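You operate a simulated robot arm through the tools that you are given. There is no shell and no other tool. Be economical: measure what you need, move in short steps, check, and stop when the job is done.

The job below is to be done with a simulated robot arm. You get a single attempt, and the scene is never put back.

## Task
Change the film: card tube out to PACKED, the small green roll in, latch it, roller arm ON.
Fine: swing the roller arm OFF and free the film latch before the tube comes out; leave the other roll.

It is judged by the outcome, as a careful person would: the job done as asked, and still so three seconds after it is handed in. It fails if anything else is knocked over, pushed out of place, dropped, spilled or broken.

## Robot
A 6-joint arm with a two-finger parallel gripper, fixed in place. Base frame: the origin is at the foot of the arm, x ahead of it, y to its left, z up; the work surface is at about z = 6. Units: mm, degrees, N and s.
With the tool pointing down near the work surface it reaches from about 180 to 460 mm from the base axis. Its first joint turns from -70.0 to 70.0 degrees. Payload 1.9 kg.
Tool frame: the origin (TCP) lies between the finger pads and is the grasp point; the fingertips stand 23 mm ahead of it; z points along the fingers, y is the line along which they close. Largest opening 94 mm; finger width 38, thickness 10; the body of the gripper, 54 by 96 mm, starts 39 mm behind the TCP.
Orientation is told as [roll, pitch, yaw] about the base's x, y, z axes, in that order, counted from this pose: with the fingers straight down and closing along the base's y, the tool's x points along the base's -x, its y along +y and its z along -z.

## Interface
- The arm moves only by the tool apply_moves. Its arguments are lists of equal length, an entry for each row: "dp": the shift along the base's x, y, z in units of 20 mm (1.0 is 20 mm), a list of three; "delta_rot": the turn, a rotation vector about the base's x, y, z in units of 8 degrees (1.0 is 8 degrees), a list of three. In form: {"dp": [[tx, ty, tz], ...], "delta_rot": [[wx, wy, wz], ...]}. A call has 1 to 8 rows; each row shifts and turns the commanded pose from where the row before left it. "grip" is the gripper command, from -1 (shut) to 1 (fully open), values between in proportion, set as the call begins (left out, the last holds). A call with a number of a shift or a turn outside -1 to 1 is refused whole. A row lasts 0.2 s, in which the tool goes at most 50 mm and 8.6 degrees; a call with a longer step from one row to the next is refused whole, and so is a gripper value outside its range. A pose out of reach is approached as far as the arm can. The call stops where the force on the tool passes 50 N (or 10 N more than at its start, if that is more) or the arm is blocked; 0.2 s more then pass. The fingers move at their own pace (about 108 mm/s each) and stop on an object; they squeeze with about 32 N. The grip force told is the motor's: it shows also when the fingers shut on nothing. Time passes only in rows, and 0.2 s behind the last, so rows that do not move let the fingers close. It gives the time, the measured TCP pose, the force on the tool (base axes), the opening and the grip force at its end, in the units of the frame above (readings bear some noise).
- Cameras (640 x 400 px; columns grow to the right, rows downward): "scene" is fixed at [22.5, 303.6, 449.1]; the picture's right is [-0.92, -0.38, 0.00], its down [-0.13, 0.33, -0.94] and it looks along [0.36, -0.86, -0.35] (base axes); focal length 214 px, centre (320, 200). "wrist" rides on the gripper at [87, 16, -74] in the tool frame; the picture's right is [-0.18, 0.98, 0.00], its down [-0.58, -0.11, -0.81] and it looks along [-0.79, -0.15, 0.59] (tool axes); focal length 243 px, centre (320, 200). There is no depth. A picture from a camera that has moved, and an enlarged one, comes with that camera's place and axes in the base frame and with its lens. The place of the scene camera against the robot may be out by one fixed shift of up to 25 mm in any direction.
- get_image(camera): a new picture of that camera. It takes no simulated time.
- zoom(camera, box): a new picture of the part [left, top, right, bottom] of that camera's present view, enlarged. It takes no simulated time.
- sign_off(): hands the job in; it is judged then, once.

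Go step by step. Nothing tells you positions but the pictures and the camera data: compare them with the known pose of the tool, close in by small moves and look again before you grip or let go. The budget is 120 turns and 76 pictures, counting those below and the enlarged ones. Unless the task says otherwise, let go and move clear before handing in, and close with one line.

The tools are called after ">>>" as name(argument=value, ...) on one line, values as JSON. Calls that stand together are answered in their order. apply_moves: Moves the arm, as the interface text tells. Its arguments: {"type":"object","properties":{"dp":{"type":"array"},"delta_rot":{"type":"array"},"grip":{"type":"number"}},"required":["dp","delta_rot"]} The other tools are called the same way: get_image (camera) takes a picture; zoom (camera, box) takes an enlarged picture of a part of a camera's view; sign_off () hands the job in.

At the start:

```text
t: 0.0
ee_pos: [276.3, -9.5, 377.2]
tool_rot: [0.0, 0.1, -0.1]
force: [0.5, 0.5, 0.2]
grip_width: 94.1
grasp_force: 0.1
```

scene: 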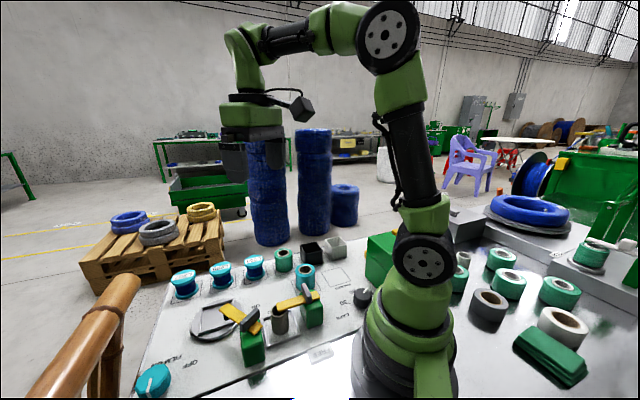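
wrist: 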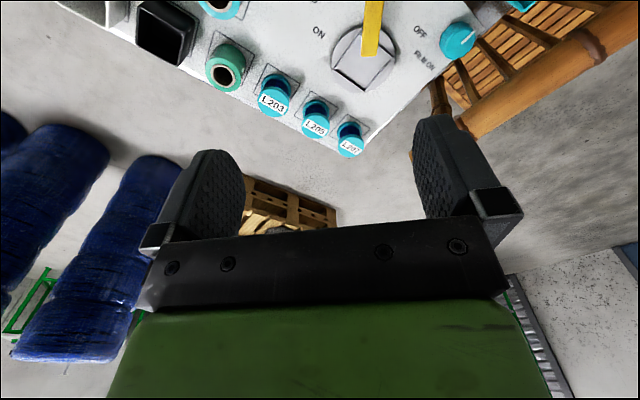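

I see a table with spools, a film station with a roller arm, latch, and knobs. I'll zoom in on the details first.

>>> zoom(camera="scene", box=[130, 220, 390, 400])

>>> zoom(camera="scene", box=[220, 230, 380, 330])

```text
2.22 times, centred on (260, 310) of scene
camera zoom: at [22.5, 303.6, 449.1], right [-0.92, -0.38, 0.0], down [-0.13, 0.33, -0.94], along [0.36, -0.86, -0.35], focal length 477 px, centre (453, -44)
```

zoom: 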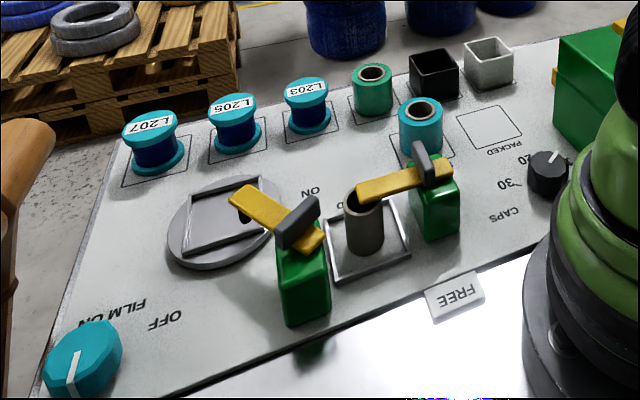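

```text
4.00 times, centred on (300, 280) of scene
camera zoom: at [22.5, 303.6, 449.1], right [-0.92, -0.38, 0.0], down [-0.13, 0.33, -0.94], along [0.36, -0.86, -0.35], focal length 858 px, centre (400, -120)
```

zoom: 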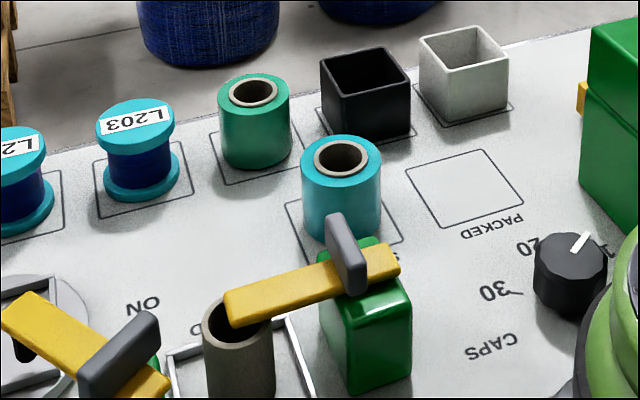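

The layout is roughly clear: tube at about (237,24), two green posts, and a turntable. I'll tilt the wrist camera down for an overhead view.

>>> apply_moves(dp=[[-0.5, 0, 0], [-0.5, 0, 0], [-0.5, 0, 0], [-0.5, 0, 0], [-0.5, 0, 0]], delta_rot=[[0, 1, 0], [0, 1, 0], [0, 1, 0], [0, 1, 0], [0, 1, 0]])

>>> get_image(camera="wrist")

```text
t: 0.9
ee_pos: [243.4, -13.1, 375.3]
tool_rot: [-2.0, 27.0, -1.1]
force: [70.1, 17.8, -147.7]
grip_width: 94.0
grasp_force: 0.0
stopped in row 4: the force on the tool passed its limit (the readings are from after the stop); the commanded pose is now the measured one
```

```text
71 pictures are left
camera wrist: at [199.9, 5.0, 481.3], right [0.17, 0.98, -0.11], down [0.88, -0.1, 0.46], along [0.44, -0.18, -0.88], focal length 243 px, centre (320, 200)
```

wrist: 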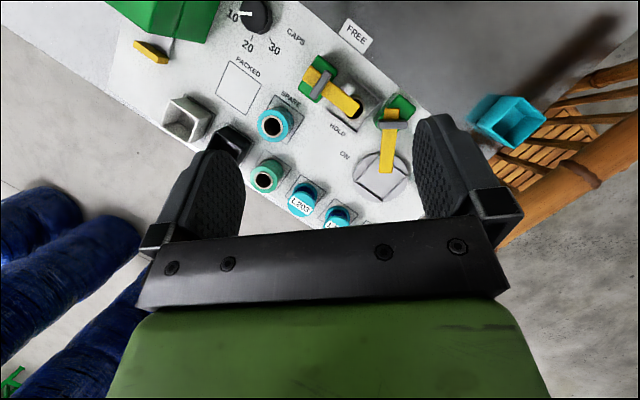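

The move stopped on a force, likely the arm against itself in the tilted pose. I'll check the scene and back away from it.

>>> apply_moves(dp=[[0.5, 0, 0], [0.5, 0, 0]], delta_rot=[[0, -0.5, 0], [0, 0, 0]])

>>> get_image(camera="scene")

>>> zoom(camera="wrist", box=[100, 0, 500, 240])

```text
t: 1.5
ee_pos: [263.2, -12.4, 374.8]
tool_rot: [-1.5, 23.1, -0.7]
force: [-1.1, 0.1, -0.4]
grip_width: 94.0
grasp_force: 0.1
```

```text
70 pictures are left
```

scene: 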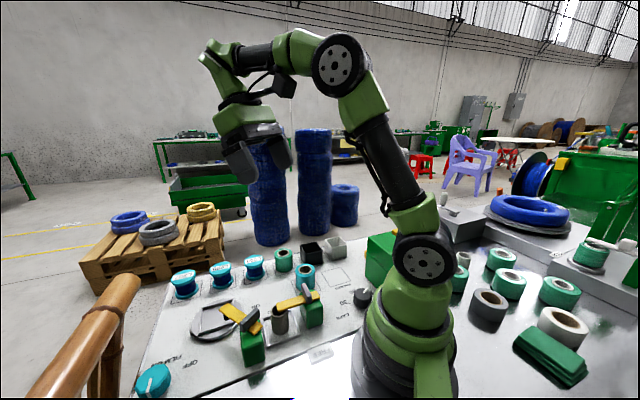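

```text
1.60 times, centred on (300, 120) of wrist
camera zoom: at [212.6, 5.4, 478.5], right [0.17, 0.98, -0.1], down [0.85, -0.1, 0.52], along [0.5, -0.17, -0.85], focal length 388 px, centre (352, 328)
```

zoom: 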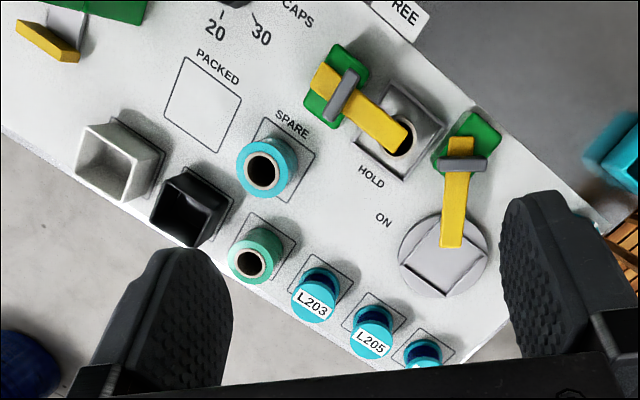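

Clear view: the film latch (HOLD now, FREE to the other side) and the roller arm each have a grey fin over a pivot. I'll shift left to read the OFF side and the knob labels.

>>> apply_moves(dp=[[0, 1, -1], [0, 1, -1], [0, 1, -1], [0, 1, -1], [0, 1, 0]], delta_rot=[[0, 0, 0], [0, 0, 0], [0, 0, 0], [0, 0, 0], [0, 0, 0]])

>>> get_image(camera="wrist")

```text
t: 2.7
ee_pos: [262.1, 87.5, 294.9]
tool_rot: [-1.6, 23.2, -0.8]
force: [0.0, -0.1, 0.4]
grip_width: 93.9
grasp_force: 0.1
```

```text
68 pictures are left
camera wrist: at [213.4, 105.6, 398.5], right [0.17, 0.98, -0.1], down [0.85, -0.1, 0.52], along [0.5, -0.17, -0.85], focal length 243 px, centre (320, 200)
```

wrist: 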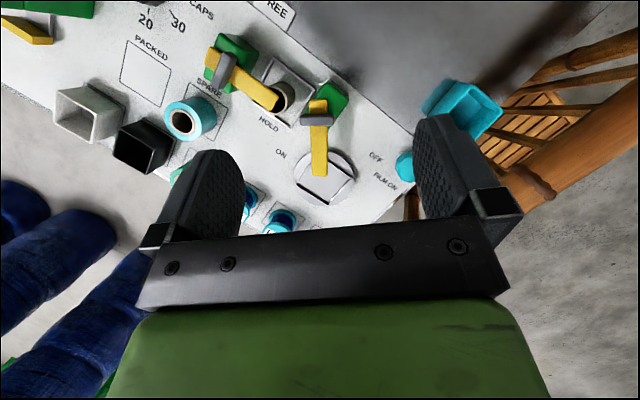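

>>> zoom(camera="wrist", box=[180, 20, 440, 220])

>>> zoom(camera="scene", box=[130, 280, 330, 400])

```text
2.00 times, centred on (310, 120) of wrist
camera zoom: at [213.4, 105.6, 398.5], right [0.17, 0.98, -0.1], down [0.85, -0.1, 0.52], along [0.5, -0.17, -0.85], focal length 485 px, centre (340, 360)
```

zoom: 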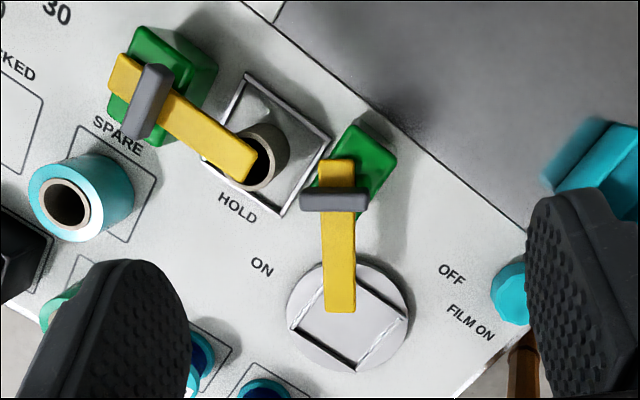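

```text
3.20 times, centred on (230, 340) of scene
camera zoom: at [22.5, 303.6, 449.1], right [-0.92, -0.38, 0.0], down [-0.13, 0.33, -0.94], along [0.36, -0.86, -0.35], focal length 686 px, centre (608, -248)
```

zoom: 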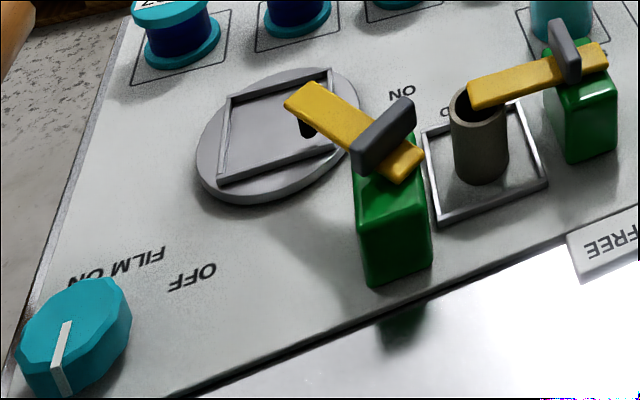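

The roller arm points at the turntable (ON) with pivot near (270,63) and tip near (361,48), top z about 73. I'll straighten the tool, close the fingers and go beside the arm to push it toward OFF.

>>> apply_moves(dp=[[0.8, -0.8, -0.8], [0.8, -0.9, -0.8], [0.8, -0.9, -0.8], [0.8, -1, -0.8], [0.5, 0, -1]], delta_rot=[[0.1, -1, 0], [0.1, -1, 0.1], [0, -0.9, 0], [0, 0, 0], [0, 0, 0]], grip=-1)

>>> get_image(camera="wrist")

>>> zoom(camera="scene", box=[150, 200, 390, 380])

```text
t: 3.9
ee_pos: [337.1, 14.3, 211.4]
tool_rot: [0.2, 0.0, 0.5]
force: [0.1, -0.1, -0.8]
grip_width: 0.2
grasp_force: 32.4
```

```text
65 pictures are left
camera wrist: at [250.1, 29.6, 286.8], right [0.18, 0.98, 0.0], down [0.58, -0.11, 0.81], along [0.79, -0.14, -0.59], focal length 243 px, centre (320, 200)
```

wrist: 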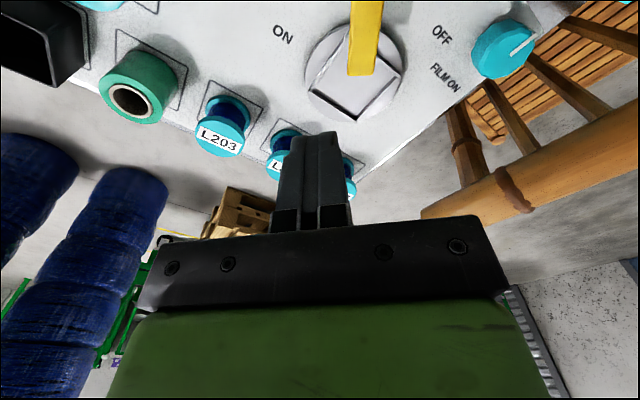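

```text
2.22 times, centred on (270, 290) of scene
camera zoom: at [22.5, 303.6, 449.1], right [-0.92, -0.38, 0.0], down [-0.13, 0.33, -0.94], along [0.36, -0.86, -0.35], focal length 477 px, centre (431, 0)
```

zoom: 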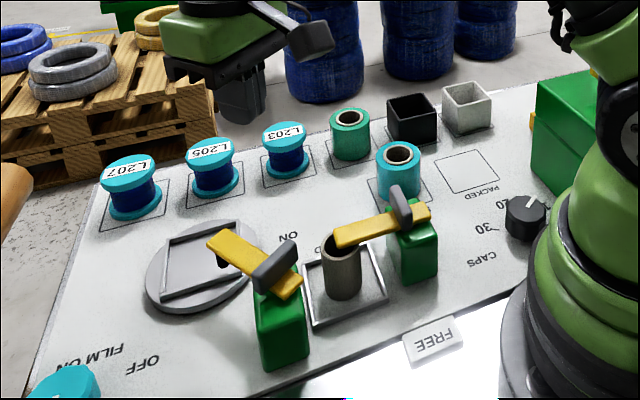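

The estimates agree between both cameras. I'll descend beside the arm, then look.

>>> apply_moves(dp=[[0, -0.2, -0.95], [0, 0, -0.95], [0, 0, -0.95], [0, 0, -0.95], [0, 0, -0.95], [0, 0, -0.95], [0, 0, -0.95]], delta_rot=[[0, 0, 0], [0, 0, 0], [0, 0, 0], [0, 0, 0], [0, 0, 0], [0, 0, -0.5], [0, 0, -0.6]])

>>> zoom(camera="scene", box=[170, 220, 370, 360])

>>> get_image(camera="wrist")

```text
t: 5.5
ee_pos: [337.5, 11.3, 78.3]
tool_rot: [0.1, -0.1, -8.5]
force: [-0.3, 0.1, 0.1]
grip_width: 0.1
grasp_force: 31.8
```

```text
2.86 times, centred on (270, 290) of scene
camera zoom: at [22.5, 303.6, 449.1], right [-0.92, -0.38, 0.0], down [-0.13, 0.33, -0.94], along [0.36, -0.86, -0.35], focal length 613 px, centre (463, -57)
```

zoom: 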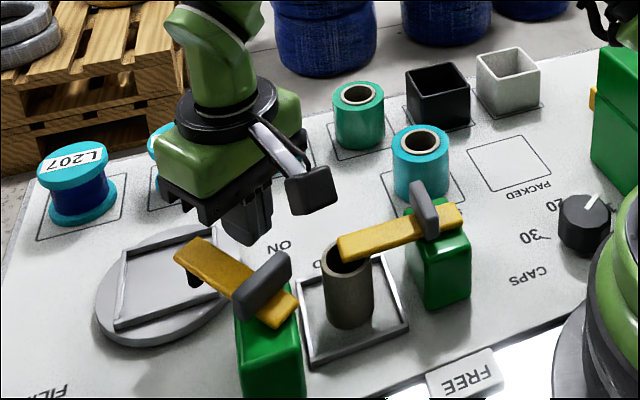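

```text
62 pictures are left
camera wrist: at [253.8, 39.6, 153.4], right [0.33, 0.95, 0.0], down [0.56, -0.19, 0.81], along [0.76, -0.26, -0.59], focal length 243 px, centre (320, 200)
```

wrist: 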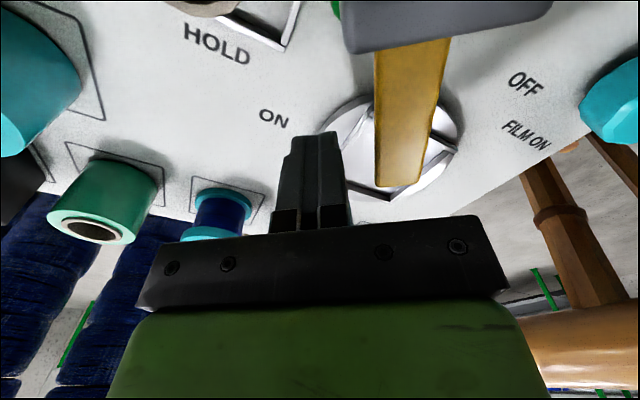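

The finger is beside the arm. I'll push along the arc toward OFF in small steps.

>>> apply_moves(dp=[[0, 0.6, 0], [-0.05, 0.57, 0], [0.16, 0.48, 0], [0.1, 0.49, 0], [0.03, 0.5, 0]], delta_rot=[[0, 0, 0], [0, 0, 0], [0, 0, 1], [0, 0, 1], [0, 0, 1]])

>>> zoom(camera="scene", box=[170, 220, 370, 360])

```text
t: 6.7
ee_pos: [340.8, 63.9, 78.1]
tool_rot: [0.1, -0.1, 15.8]
force: [-0.5, -1.0, 0.4]
grip_width: 0.0
grasp_force: 31.9
```

```text
2.86 times, centred on (270, 290) of scene
camera zoom: at [22.5, 303.6, 449.1], right [-0.92, -0.38, 0.0], down [-0.13, 0.33, -0.94], along [0.36, -0.86, -0.35], focal length 613 px, centre (463, -57)
```

zoom: 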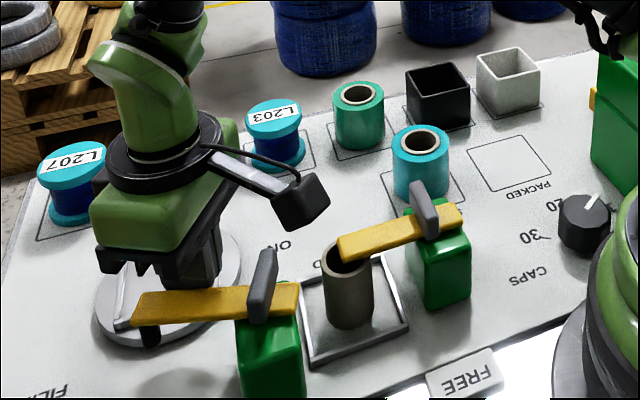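

It swings freely. Continuing toward OFF.

>>> apply_moves(dp=[[0, 0.5, 0], [-0.11, 0.49, 0], [-0.18, 0.47, 0], [-0.25, 0.45, 0], [-0.3, 0.4, 0]], delta_rot=[[0, 0, 1], [0, 0, 1], [0, 0, 1], [0, 0, 1], [0, 0, 1]])

>>> get_image(camera="scene")

>>> get_image(camera="wrist")

```text
t: 7.7
ee_pos: [334.7, 94.8, 77.9]
tool_rot: [-0.5, -0.2, 46.3]
force: [9.2, -14.8, -3.3]
grip_width: 0.0
grasp_force: 31.8
stopped in row 4: the force on the tool passed its limit (the readings are from after the stop); the commanded pose is now the measured one
```

```text
60 pictures are left
```

scene: 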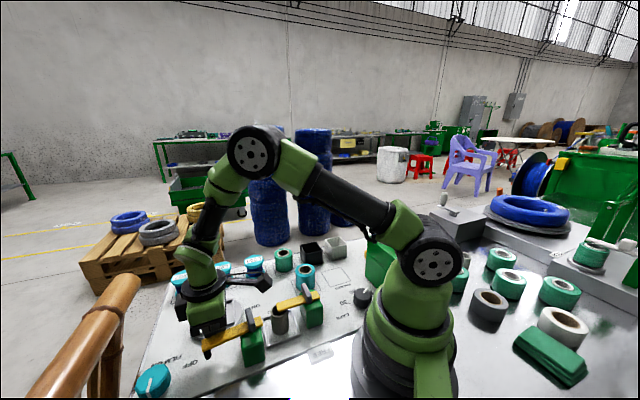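

```text
59 pictures are left
camera wrist: at [263.2, 42.9, 153.6], right [-0.58, 0.81, -0.01], down [0.47, 0.35, 0.81], along [0.66, 0.47, -0.59], focal length 243 px, centre (320, 200)
```

wrist: 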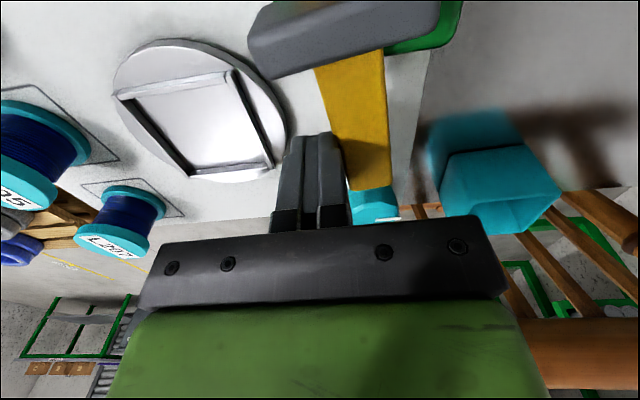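

The arm hit its stop pointing at OFF (about 43°). Now I back off, rise, and turn toward the film latch fin near (206,-40).

>>> apply_moves(dp=[[0.5, -0.5, 0], [0.3, -0.3, 0.2], [0, 0, 1], [0, 0, 1], [0, 0, 1], [0, 0, 1], [-0.5, -0.5, 0], [-0.8, -0.8, 0]], delta_rot=[[0, 0, 0], [0, 0, 0], [0, 0, -1], [0, 0, -1], [0, 0, -1], [0, 0, -1], [0, 0, -1], [0, 0, -1]])

>>> apply_moves(dp=[[-0.9, -0.9, 0], [-0.9, -0.9, 0], [-0.9, -0.9, 0], [-0.8, -0.8, 0], [-0.9, -0.6, 0], [-0.8, -0.5, 0]], delta_rot=[[0, 0, -1], [0, 0, -1], [0, 0, -1], [0, 0, -1], [0, 0, -1], [0, 0, -1]], grip=0)

>>> get_image(camera="wrist")

>>> zoom(camera="scene", box=[170, 220, 370, 360])

```text
t: 9.5
ee_pos: [324.6, 54.1, 162.4]
tool_rot: [-0.3, -0.2, -2.0]
force: [0.7, 0.0, 0.0]
grip_width: 0.0
grasp_force: 31.9
```

```text
t: 10.9
ee_pos: [219.3, -37.8, 161.1]
tool_rot: [-0.3, -0.2, -50.1]
force: [0.7, 0.9, -0.5]
grip_width: 46.9
grasp_force: 0.1
```

```text
58 pictures are left
camera wrist: at [177.4, 38.2, 237.6], right [0.87, 0.49, -0.01], down [0.29, -0.51, 0.81], along [0.39, -0.71, -0.59], focal length 243 px, centre (320, 200)
```

wrist: 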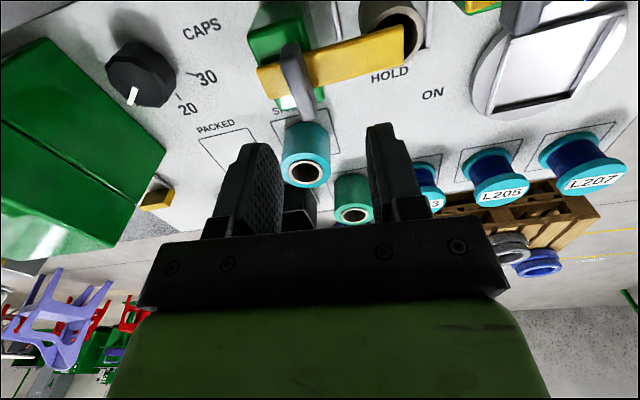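

```text
2.86 times, centred on (270, 290) of scene
camera zoom: at [22.6, 303.6, 449.1], right [-0.92, -0.38, 0.0], down [-0.13, 0.33, -0.94], along [0.36, -0.86, -0.35], focal length 613 px, centre (463, -57)
```

zoom: 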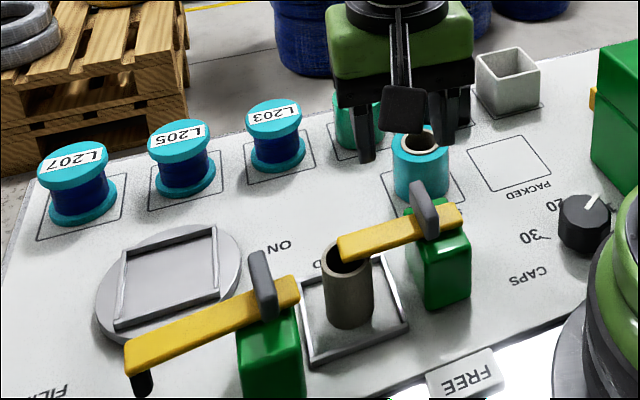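

Roller arm stays at OFF. The latch fin is near (202,-41) with its arm at about 45°; I'll centre over it and descend partway.

>>> apply_moves(dp=[[-0.85, -0.15, 0], [0, 0, -0.9], [0, 0, -0.9]], delta_rot=[[0, 0, 0.65], [0, 0, 0], [0, 0, 0]])

>>> get_image(camera="wrist")

>>> zoom(camera="scene", box=[240, 220, 370, 320])

```text
t: 11.7
ee_pos: [203.1, -41.6, 128.4]
tool_rot: [-0.3, -0.1, -44.7]
force: [0.0, -0.2, 0.2]
grip_width: 47.0
grasp_force: 0.2
```

```text
56 pictures are left
camera wrist: at [154.1, 31.0, 202.2], right [0.82, 0.57, -0.01], down [0.34, -0.48, 0.81], along [0.46, -0.67, -0.59], focal length 243 px, centre (320, 200)
```

wrist: 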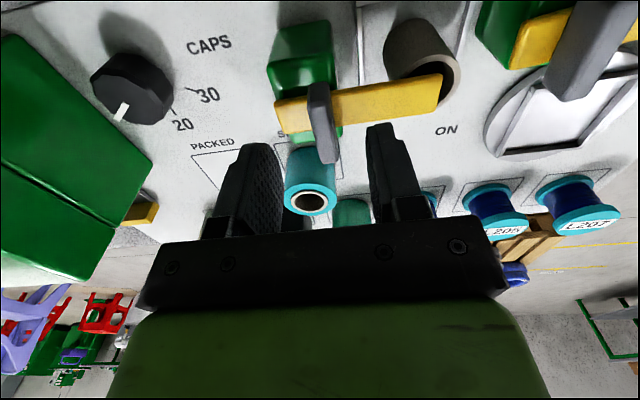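

```text
4.00 times, centred on (305, 270) of scene
camera zoom: at [22.5, 303.6, 449.1], right [-0.92, -0.38, 0.0], down [-0.13, 0.33, -0.94], along [0.36, -0.86, -0.35], focal length 858 px, centre (380, -80)
```

zoom: 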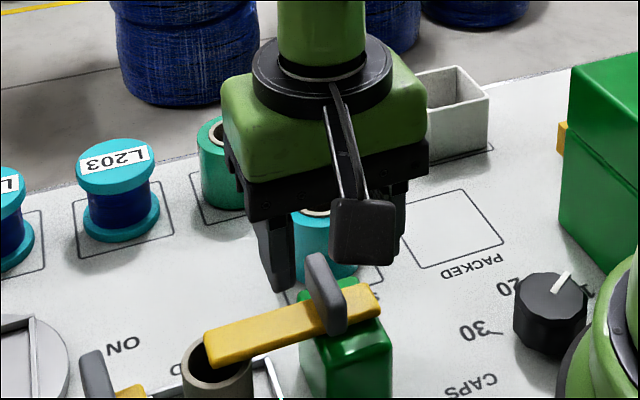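

The fin is centred between the fingers. I'll descend to TCP z≈101, staying above the yellow arm, and look.

>>> apply_moves(dp=[[0, 0, -0.7], [0, 0, -0.65]], delta_rot=[[0, 0, 0], [0, 0, 0]])

>>> get_image(camera="wrist")

>>> zoom(camera="scene", box=[240, 220, 370, 320])

```text
t: 12.3
ee_pos: [204.6, -41.5, 99.4]
tool_rot: [-0.3, -0.2, -44.6]
force: [0.5, 0.0, 0.0]
grip_width: 47.1
grasp_force: 0.0
```

```text
54 pictures are left
camera wrist: at [153.8, 30.4, 174.7], right [0.82, 0.57, -0.01], down [0.34, -0.48, 0.81], along [0.46, -0.67, -0.59], focal length 243 px, centre (320, 200)
```

wrist: 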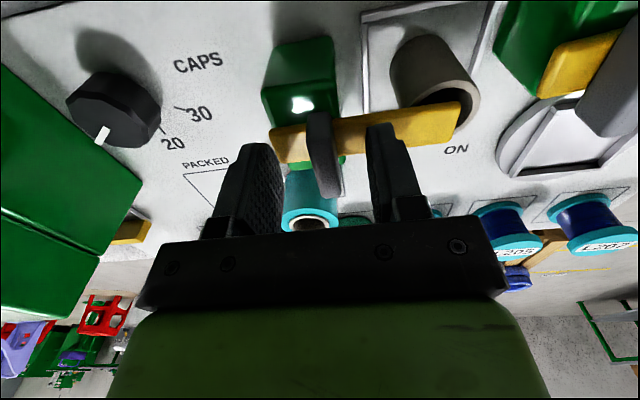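

```text
4.00 times, centred on (305, 270) of scene
camera zoom: at [22.5, 303.6, 449.1], right [-0.92, -0.38, 0.0], down [-0.13, 0.33, -0.94], along [0.36, -0.86, -0.35], focal length 858 px, centre (380, -80)
```

zoom: 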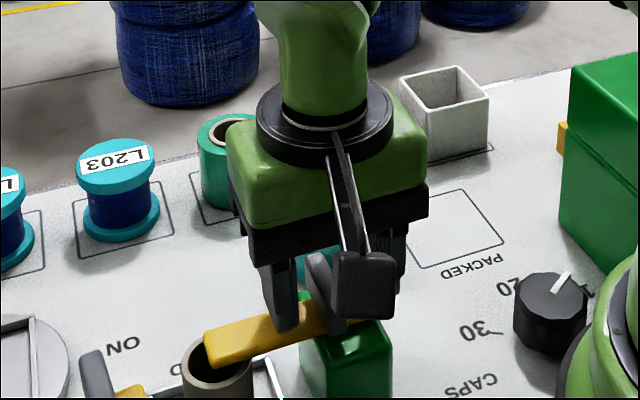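

Fingers straddle the fin just above the arm. Closing on it.

>>> apply_moves(dp=[[0, 0, 0], [0, 0, 0], [0, 0, 0]], delta_rot=[[0, 0, 0], [0, 0, 0], [0, 0, 0]], grip=-1)

>>> get_image(camera="wrist")

```text
t: 12.8
ee_pos: [206.0, -40.1, 99.7]
tool_rot: [0.0, -0.6, -44.2]
force: [3.6, 9.3, -2.3]
grip_width: 11.6
grasp_force: 31.8
stopped in row 2: the force on the tool passed its limit (the readings are from after the stop); the commanded pose is now the measured one
```

```text
52 pictures are left
camera wrist: at [154.9, 31.1, 174.4], right [0.82, 0.58, 0.0], down [0.34, -0.48, 0.81], along [0.47, -0.66, -0.58], focal length 243 px, centre (320, 200)
```

wrist: 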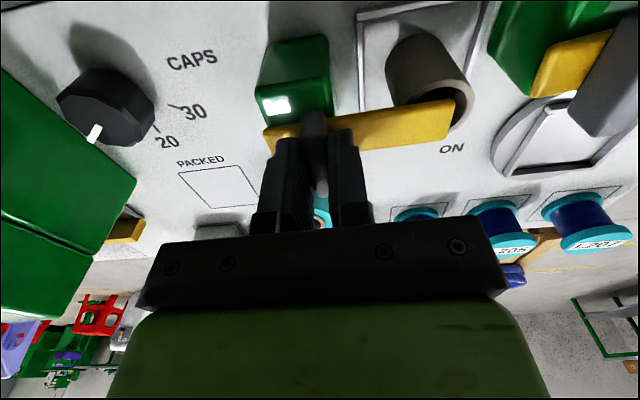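

Gripped (11.6 mm). Turning it counterclockwise toward FREE, a few degrees first.

>>> apply_moves(dp=[[0, 0, 0], [0, 0, 0], [0, 0, 0]], delta_rot=[[0, 0, 0.7], [0, 0, 0.7], [0, 0, 0.7]])

>>> get_image(camera="wrist")

```text
t: 13.6
ee_pos: [206.0, -41.3, 99.9]
tool_rot: [-0.1, -0.6, -27.3]
force: [4.8, 11.5, 2.8]
grip_width: 11.8
grasp_force: 44.9
```

```text
51 pictures are left
camera wrist: at [136.0, 13.0, 174.4], right [0.61, 0.79, 0.0], down [0.46, -0.36, 0.81], along [0.64, -0.5, -0.58], focal length 243 px, centre (320, 200)
```

wrist: 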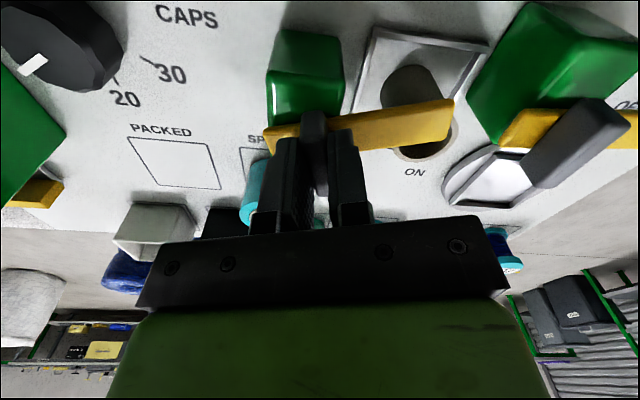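

The latch turns with the tool. Continuing.

>>> apply_moves(dp=[[0, 0, 0], [0, 0, 0], [0, 0, 0], [0, 0, 0]], delta_rot=[[0, 0, 0.8], [0, 0, 0.8], [0, 0, 0.8], [0, 0, 0.8]])

>>> get_image(camera="wrist")

```text
t: 14.6
ee_pos: [205.6, -41.8, 99.3]
tool_rot: [-0.1, -0.6, -1.8]
force: [-7.2, -28.6, 9.0]
grip_width: 11.6
grasp_force: 45.0
```

```text
50 pictures are left
camera wrist: at [119.3, -22.8, 174.4], right [0.21, 0.98, 0.0], down [0.57, -0.13, 0.81], along [0.79, -0.17, -0.58], focal length 243 px, centre (320, 200)
```

wrist: 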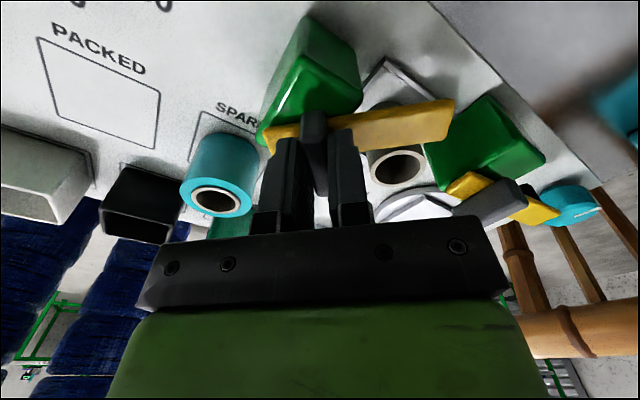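

>>> apply_moves(dp=[[0, 0, 0], [0, 0, 0]], delta_rot=[[0, 0, 0.6], [0, 0, 0.6]])

>>> get_image(camera="wrist")

```text
t: 15.2
ee_pos: [205.9, -41.0, 99.4]
tool_rot: [0.0, -0.6, 5.2]
force: [-2.0, -5.6, -1.0]
grip_width: 12.1
grasp_force: 44.9
stopped in row 2: the force on the tool passed its limit (the readings are from after the stop); the commanded pose is now the measured one
```

```text
49 pictures are left
camera wrist: at [117.6, -33.6, 174.4], right [0.09, 1.0, 0.0], down [0.58, -0.06, 0.81], along [0.81, -0.08, -0.58], focal length 243 px, centre (320, 200)
```

wrist: 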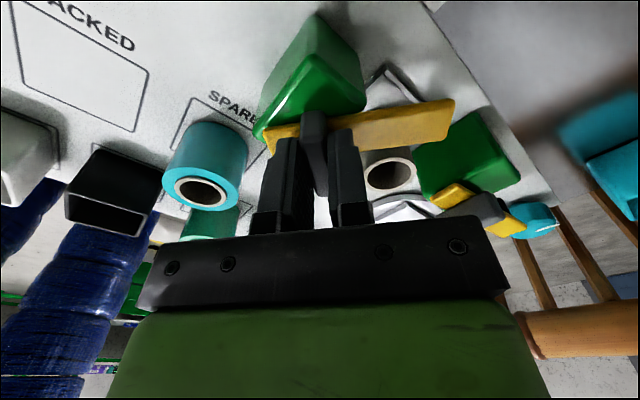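

>>> apply_moves(dp=[[0, 0, 0], [0, 0, 0], [0, 0, 0]], delta_rot=[[0, 0, 0.5], [0, 0, 0.5], [0, 0, 0.5]])

>>> get_image(camera="wrist")

>>> zoom(camera="scene", box=[210, 220, 370, 360])

```text
t: 16.0
ee_pos: [205.9, -41.5, 99.7]
tool_rot: [-0.1, -0.6, 17.3]
force: [2.5, -16.5, -2.6]
grip_width: 11.9
grasp_force: 45.0
```

```text
48 pictures are left
camera wrist: at [117.8, -52.4, 174.4], right [-0.12, 0.99, 0.0], down [0.58, 0.07, 0.81], along [0.81, 0.09, -0.58], focal length 243 px, centre (320, 200)
```

wrist: 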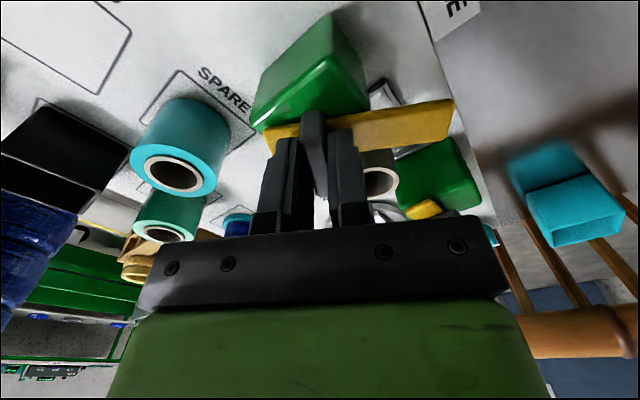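

```text
2.86 times, centred on (290, 290) of scene
camera zoom: at [22.6, 303.6, 449.1], right [-0.92, -0.38, 0.0], down [-0.13, 0.33, -0.94], along [0.36, -0.86, -0.35], focal length 613 px, centre (406, -57)
```

zoom: 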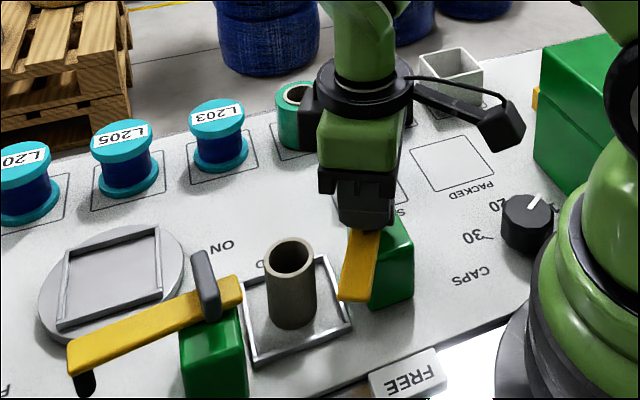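

Arm is at about 107°, still moving toward the FREE plaque. Continuing.

>>> apply_moves(dp=[[0, 0, 0], [0, 0, 0], [0, 0, 0], [0, 0, 0]], delta_rot=[[0, 0, 0.5], [0, 0, 0.5], [0, 0, 0.5], [0, 0, 0.5]])

>>> zoom(camera="scene", box=[210, 220, 370, 360])

```text
t: 17.0
ee_pos: [206.5, -41.4, 99.7]
tool_rot: [-0.1, -0.5, 33.3]
force: [-6.4, -27.4, 5.5]
grip_width: 11.8
grasp_force: 45.0
```

```text
2.86 times, centred on (290, 290) of scene
camera zoom: at [22.5, 303.6, 449.1], right [-0.92, -0.38, 0.0], down [-0.13, 0.33, -0.94], along [0.36, -0.86, -0.35], focal length 613 px, centre (406, -57)
```

zoom: 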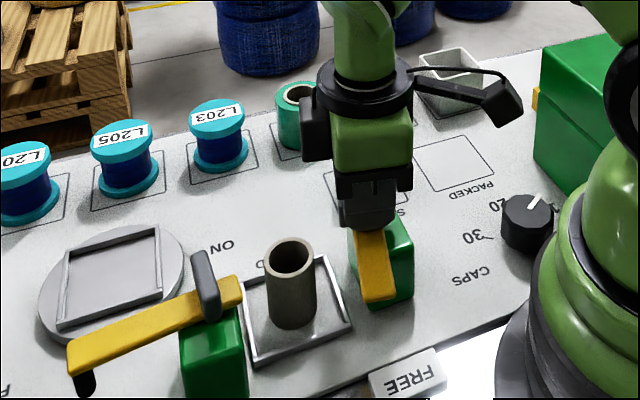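

>>> apply_moves(dp=[[0, 0, 0], [0, 0, 0], [0, 0, 0], [0, 0, 0]], delta_rot=[[0, 0, 0.5], [0, 0, 0.5], [0, 0, 0.5], [0, 0, 0.5]])

>>> zoom(camera="scene", box=[210, 220, 370, 360])

```text
t: 18.0
ee_pos: [208.0, -40.2, 99.1]
tool_rot: [-0.2, -0.6, 49.1]
force: [2.6, -33.0, -4.8]
grip_width: 13.5
grasp_force: 44.8
```

```text
2.86 times, centred on (290, 290) of scene
camera zoom: at [22.6, 303.6, 449.1], right [-0.92, -0.38, 0.0], down [-0.13, 0.33, -0.94], along [0.36, -0.86, -0.35], focal length 613 px, centre (406, -57)
```

zoom: 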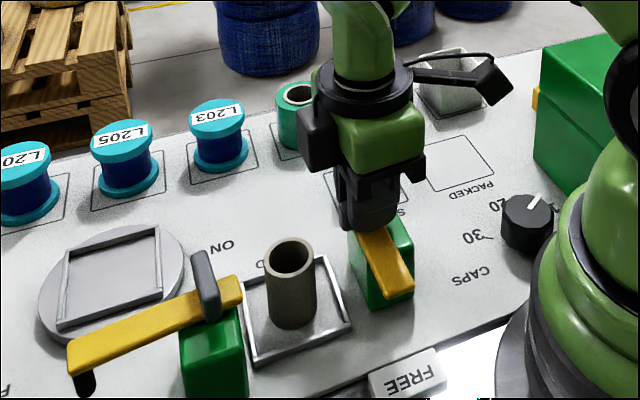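

The latch reached its stop at FREE (fin began twisting in the grip). Releasing and rising, then locating the tube.

>>> apply_moves(dp=[[0, 0, 0], [0, 0, 0], [0, 0, 1], [0, 0, 1], [0, 0, 1], [0, 0, 1]], delta_rot=[[0, 0, -0.3], [0, 0, 0], [0, 0, 0], [0, 0, 0], [0, 0, 0], [0, 0, 0]], grip=0.1)

>>> zoom(camera="scene", box=[210, 220, 370, 360])

```text
t: 19.4
ee_pos: [205.4, -41.0, 181.0]
tool_rot: [-0.2, -0.6, 46.9]
force: [0.6, -0.3, -0.6]
grip_width: 51.6
grasp_force: 0.1
```

```text
2.86 times, centred on (290, 290) of scene
camera zoom: at [22.5, 303.6, 449.1], right [-0.92, -0.38, 0.0], down [-0.13, 0.33, -0.94], along [0.36, -0.86, -0.35], focal length 613 px, centre (406, -57)
```

zoom: 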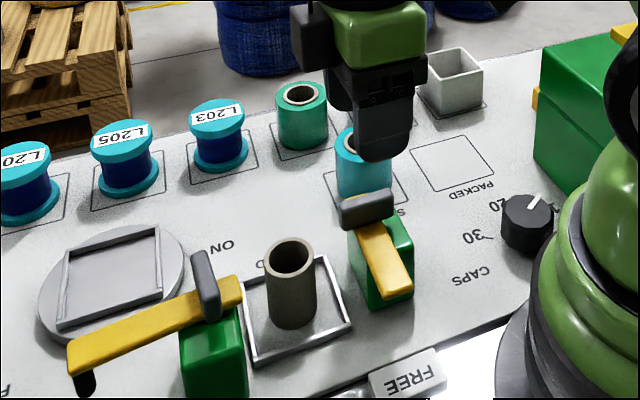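

Latch is at FREE. The tube is near (240,17), top about z 65. I'll go above it with the closing line across the panel (yaw −45), clear of both posts.

>>> apply_moves(dp=[[0.25, 0.4, 0], [0.25, 0.4, 0], [0.25, 0.4, 0], [0.25, 0.4, 0], [0.25, 0.4, 0], [0.25, 0.4, 0], [0.25, 0.4, 0], [0, 0.1, 0]], delta_rot=[[0, 0, -1], [0, 0, -1], [0, 0, -1], [0, 0, -1], [0, 0, -1], [0, 0, -1], [0, 0, -1], [0, 0, -1]], grip=0.8)

>>> apply_moves(dp=[[0, 0, 0], [0, 0, 0], [0, 0, 0], [0, 0, 0]], delta_rot=[[0, 0, -1], [0, 0, -1], [0, 0, -1], [0, 0, -0.5]])

>>> get_image(camera="wrist")

>>> zoom(camera="scene", box=[210, 220, 370, 360])

```text
t: 21.2
ee_pos: [240.9, 17.4, 180.2]
tool_rot: [0.0, -0.6, -17.3]
force: [0.1, -0.5, 0.1]
grip_width: 84.7
grasp_force: 0.2
```

```text
t: 22.2
ee_pos: [241.1, 16.0, 179.4]
tool_rot: [-0.1, -0.6, -45.2]
force: [0.9, 0.9, 0.3]
grip_width: 84.4
grasp_force: 0.0
```

```text
43 pictures are left
camera wrist: at [191.1, 89.7, 254.3], right [0.83, 0.56, 0.0], down [0.33, -0.48, 0.81], along [0.46, -0.67, -0.58], focal length 243 px, centre (320, 200)
```

wrist: 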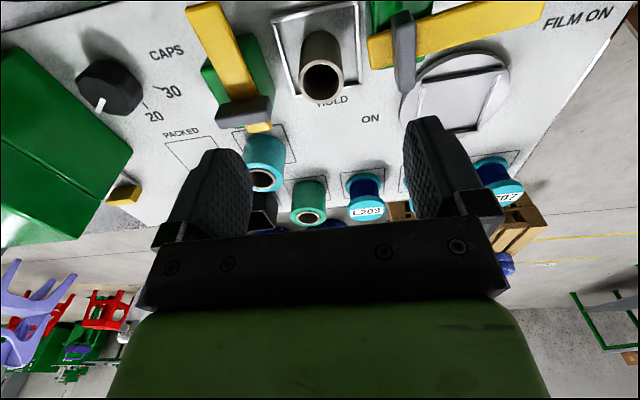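

```text
2.86 times, centred on (290, 290) of scene
camera zoom: at [22.5, 303.6, 449.1], right [-0.92, -0.38, 0.0], down [-0.13, 0.33, -0.94], along [0.36, -0.86, -0.35], focal length 613 px, centre (406, -57)
```

zoom: 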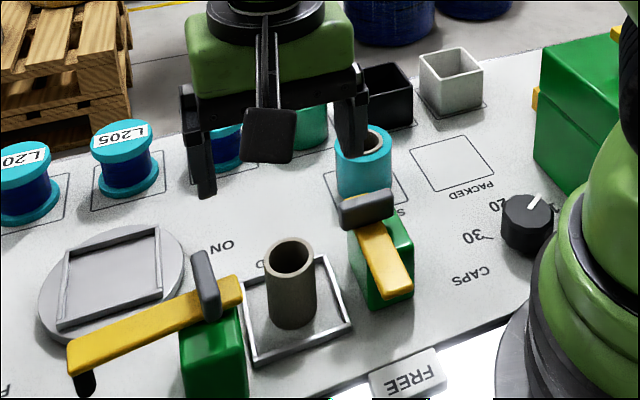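

My closing axis is 90° off: yaw +45 is the one that closes across the panel. Turning back and re-centring at about (247,7).

>>> apply_moves(dp=[[0.3, -0.45, 0], [0, 0, 0], [0, 0, 0], [0, 0, 0], [0, 0, 0], [0, 0, 0], [0, 0, 0], [0, 0, 0]], delta_rot=[[0, 0, 1], [0, 0, 1], [0, 0, 1], [0, 0, 1], [0, 0, 1], [0, 0, 1], [0, 0, 1], [0, 0, 1]])

>>> apply_moves(dp=[[0, 0, -0.5], [0, 0, -0.5], [0, 0, 0], [0, 0, 0]], delta_rot=[[0, 0, 1], [0, 0, 1], [0, 0, 1], [0, 0.07, 0.3]])

>>> get_image(camera="wrist")

>>> zoom(camera="scene", box=[210, 220, 370, 360])

```text
t: 24.0
ee_pos: [245.7, 7.5, 179.3]
tool_rot: [-0.2, -0.6, 19.0]
force: [-0.6, 0.1, -0.7]
grip_width: 84.8
grasp_force: 0.1
```

```text
t: 25.0
ee_pos: [246.1, 7.7, 159.1]
tool_rot: [0.4, -0.3, 45.4]
force: [-0.7, 0.3, -0.2]
grip_width: 84.7
grasp_force: 0.1
```

```text
41 pictures are left
camera wrist: at [174.6, -43.5, 234.9], right [-0.57, 0.82, 0.01], down [0.49, 0.33, 0.81], along [0.66, 0.46, -0.59], focal length 243 px, centre (320, 200)
```

wrist: 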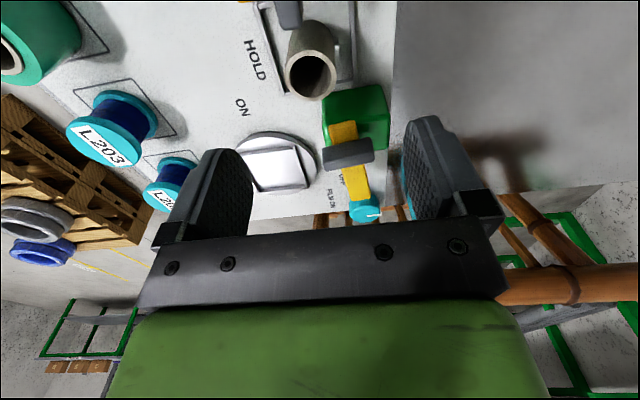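

```text
2.86 times, centred on (290, 290) of scene
camera zoom: at [22.5, 303.6, 449.1], right [-0.92, -0.38, 0.0], down [-0.13, 0.33, -0.94], along [0.36, -0.86, -0.35], focal length 613 px, centre (406, -57)
```

zoom: 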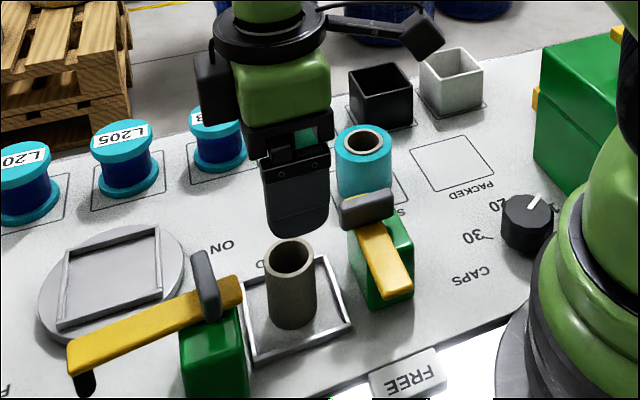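

Tube centre triangulates to about (251,3), top z≈57. Correcting and descending in two stages.

>>> apply_moves(dp=[[0.25, -0.22, -0.8], [0, 0, -0.8], [0, 0, -0.8], [0, 0, -0.8]], delta_rot=[[0, 0, 0], [0, 0, 0], [0, 0, 0], [0, 0, 0]])

>>> zoom(camera="scene", box=[210, 220, 370, 360])

>>> get_image(camera="wrist")

```text
t: 26.0
ee_pos: [251.5, 4.0, 95.9]
tool_rot: [0.3, -0.1, 45.2]
force: [-0.8, 0.5, 0.2]
grip_width: 84.6
grasp_force: 0.1
```

```text
2.86 times, centred on (290, 290) of scene
camera zoom: at [22.5, 303.6, 449.1], right [-0.92, -0.38, 0.0], down [-0.13, 0.33, -0.94], along [0.36, -0.86, -0.35], focal length 613 px, centre (406, -57)
```

zoom: 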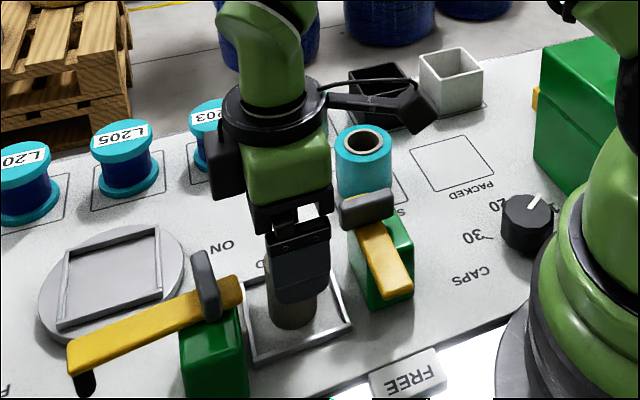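

```text
38 pictures are left
camera wrist: at [179.7, -47.8, 171.0], right [-0.57, 0.82, 0.01], down [0.49, 0.33, 0.81], along [0.66, 0.46, -0.59], focal length 243 px, centre (320, 200)
```

wrist: 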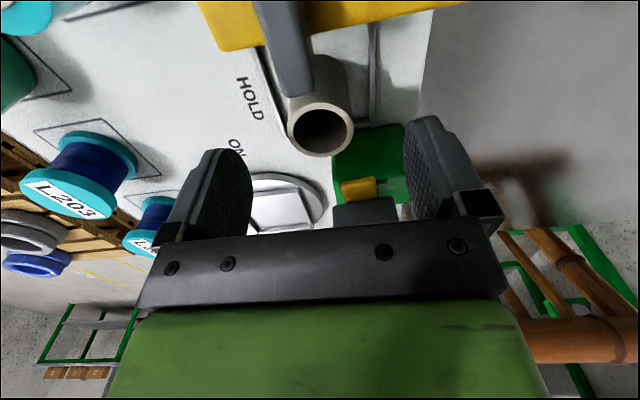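

Centred well. Descending and gripping the tube.

>>> apply_moves(dp=[[0, -0.05, -0.8], [0, 0, -0.85], [0, 0, -0.8]], delta_rot=[[0, 0, 0], [0, 0, 0], [0, 0, 0]])

>>> apply_moves(dp=[[0, 0, 0], [0, 0, 0], [0, 0, 0]], delta_rot=[[0, 0, 0], [0, 0, 0], [0, 0, 0]], grip=-1)

>>> zoom(camera="scene", box=[210, 220, 370, 360])

```text
t: 26.8
ee_pos: [251.6, 2.3, 48.2]
tool_rot: [0.2, -0.2, 45.3]
force: [0.2, -0.6, 0.5]
grip_width: 84.8
grasp_force: 0.1
```

```text
t: 27.6
ee_pos: [252.6, 1.8, 46.6]
tool_rot: [0.3, -0.2, 45.3]
force: [-0.2, -0.3, 0.1]
grip_width: 36.5
grasp_force: 31.9
```

```text
2.86 times, centred on (290, 290) of scene
camera zoom: at [22.5, 303.6, 449.1], right [-0.92, -0.38, 0.0], down [-0.13, 0.33, -0.94], along [0.36, -0.86, -0.35], focal length 613 px, centre (406, -57)
```

zoom: 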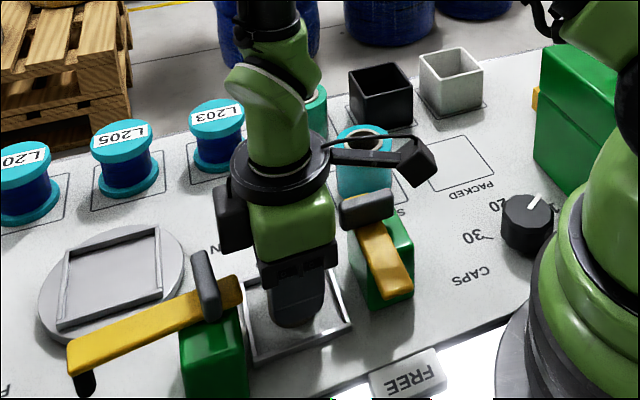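

Gripped (36.5 mm). Lifting straight up.

>>> apply_moves(dp=[[0, 0, 0.5], [0, 0, 0.9], [0, 0, 0.9], [0, 0, 0.9], [0, 0, 0.9], [0, 0, 0.9], [0, 0, 0.9], [0, 0, 0.9]], delta_rot=[[0, 0, 0], [0, 0, 0], [0, 0, 0], [0, 0, 0], [0, 0, 0], [0, 0, 0], [0, 0, 0], [0, 0, 0]])

>>> get_image(camera="scene")

>>> zoom(camera="scene", box=[210, 220, 370, 360])

```text
t: 29.4
ee_pos: [252.5, 2.4, 182.4]
tool_rot: [0.3, -0.1, 45.4]
force: [-0.4, -0.2, -0.3]
grip_width: 36.7
grasp_force: 32.1
```

```text
36 pictures are left
```

scene: 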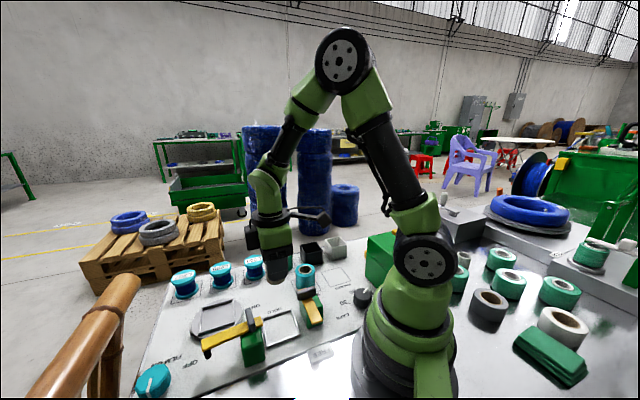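

```text
2.86 times, centred on (290, 290) of scene
camera zoom: at [22.5, 303.6, 449.1], right [-0.92, -0.38, 0.0], down [-0.13, 0.33, -0.94], along [0.36, -0.86, -0.35], focal length 613 px, centre (406, -57)
```

zoom: 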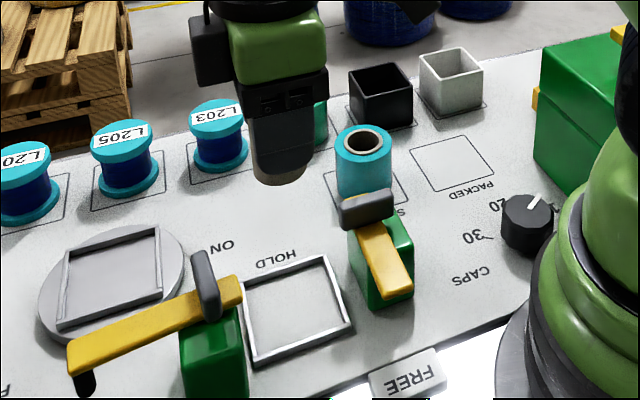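

The seat is a bare square frame, tube is in hand. PACKED is at about (188,-205); a tall green box lies beyond it, so I'll arrive with yaw −45 to keep the wrist camera clear.

>>> apply_moves(dp=[[-0.27, -0.86, 0], [-0.27, -0.86, 0], [-0.27, -0.86, 0], [-0.27, -0.86, 0], [-0.27, -0.86, 0], [-0.27, -0.86, 0]], delta_rot=[[0, 0, -1], [0, 0, -1], [0, 0, -1], [0, 0, -1], [0, 0, -1], [0, 0, -1]])

>>> apply_moves(dp=[[-0.27, -0.86, 0], [-0.27, -0.86, 0], [-0.27, -0.86, 0], [-0.27, -0.86, 0], [-0.27, -0.86, 0], [-0.27, -0.86, 0]], delta_rot=[[0, 0, -1], [0, 0, -1], [0, 0, -1], [0, 0, -1], [0, 0, -1], [0, 0, -0.3]])

>>> get_image(camera="scene")

>>> get_image(camera="wrist")

```text
t: 30.8
ee_pos: [218.2, -101.2, 181.9]
tool_rot: [0.3, -0.2, -2.8]
force: [-0.4, -0.9, -0.3]
grip_width: 36.4
grasp_force: 32.1
```

```text
t: 32.2
ee_pos: [187.5, -204.6, 184.6]
tool_rot: [0.4, -0.2, -45.2]
force: [-0.3, -0.1, -0.7]
grip_width: 36.5
grasp_force: 32.0
```

```text
34 pictures are left
```

scene: 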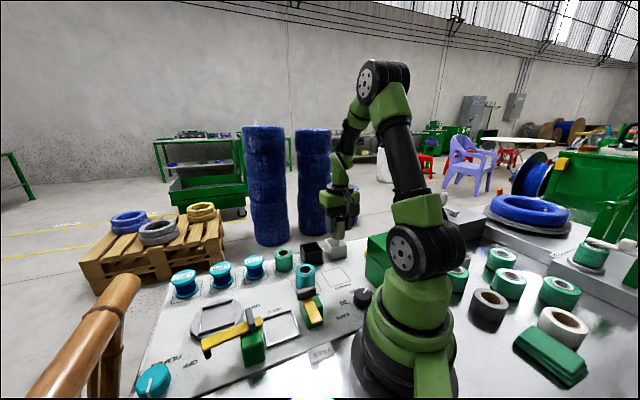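

```text
33 pictures are left
camera wrist: at [137.2, -132.3, 258.9], right [0.83, 0.56, 0.01], down [0.33, -0.49, 0.81], along [0.46, -0.67, -0.59], focal length 243 px, centre (320, 200)
```

wrist: 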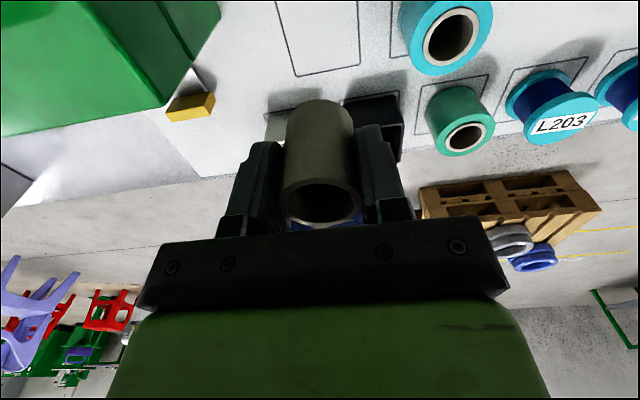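

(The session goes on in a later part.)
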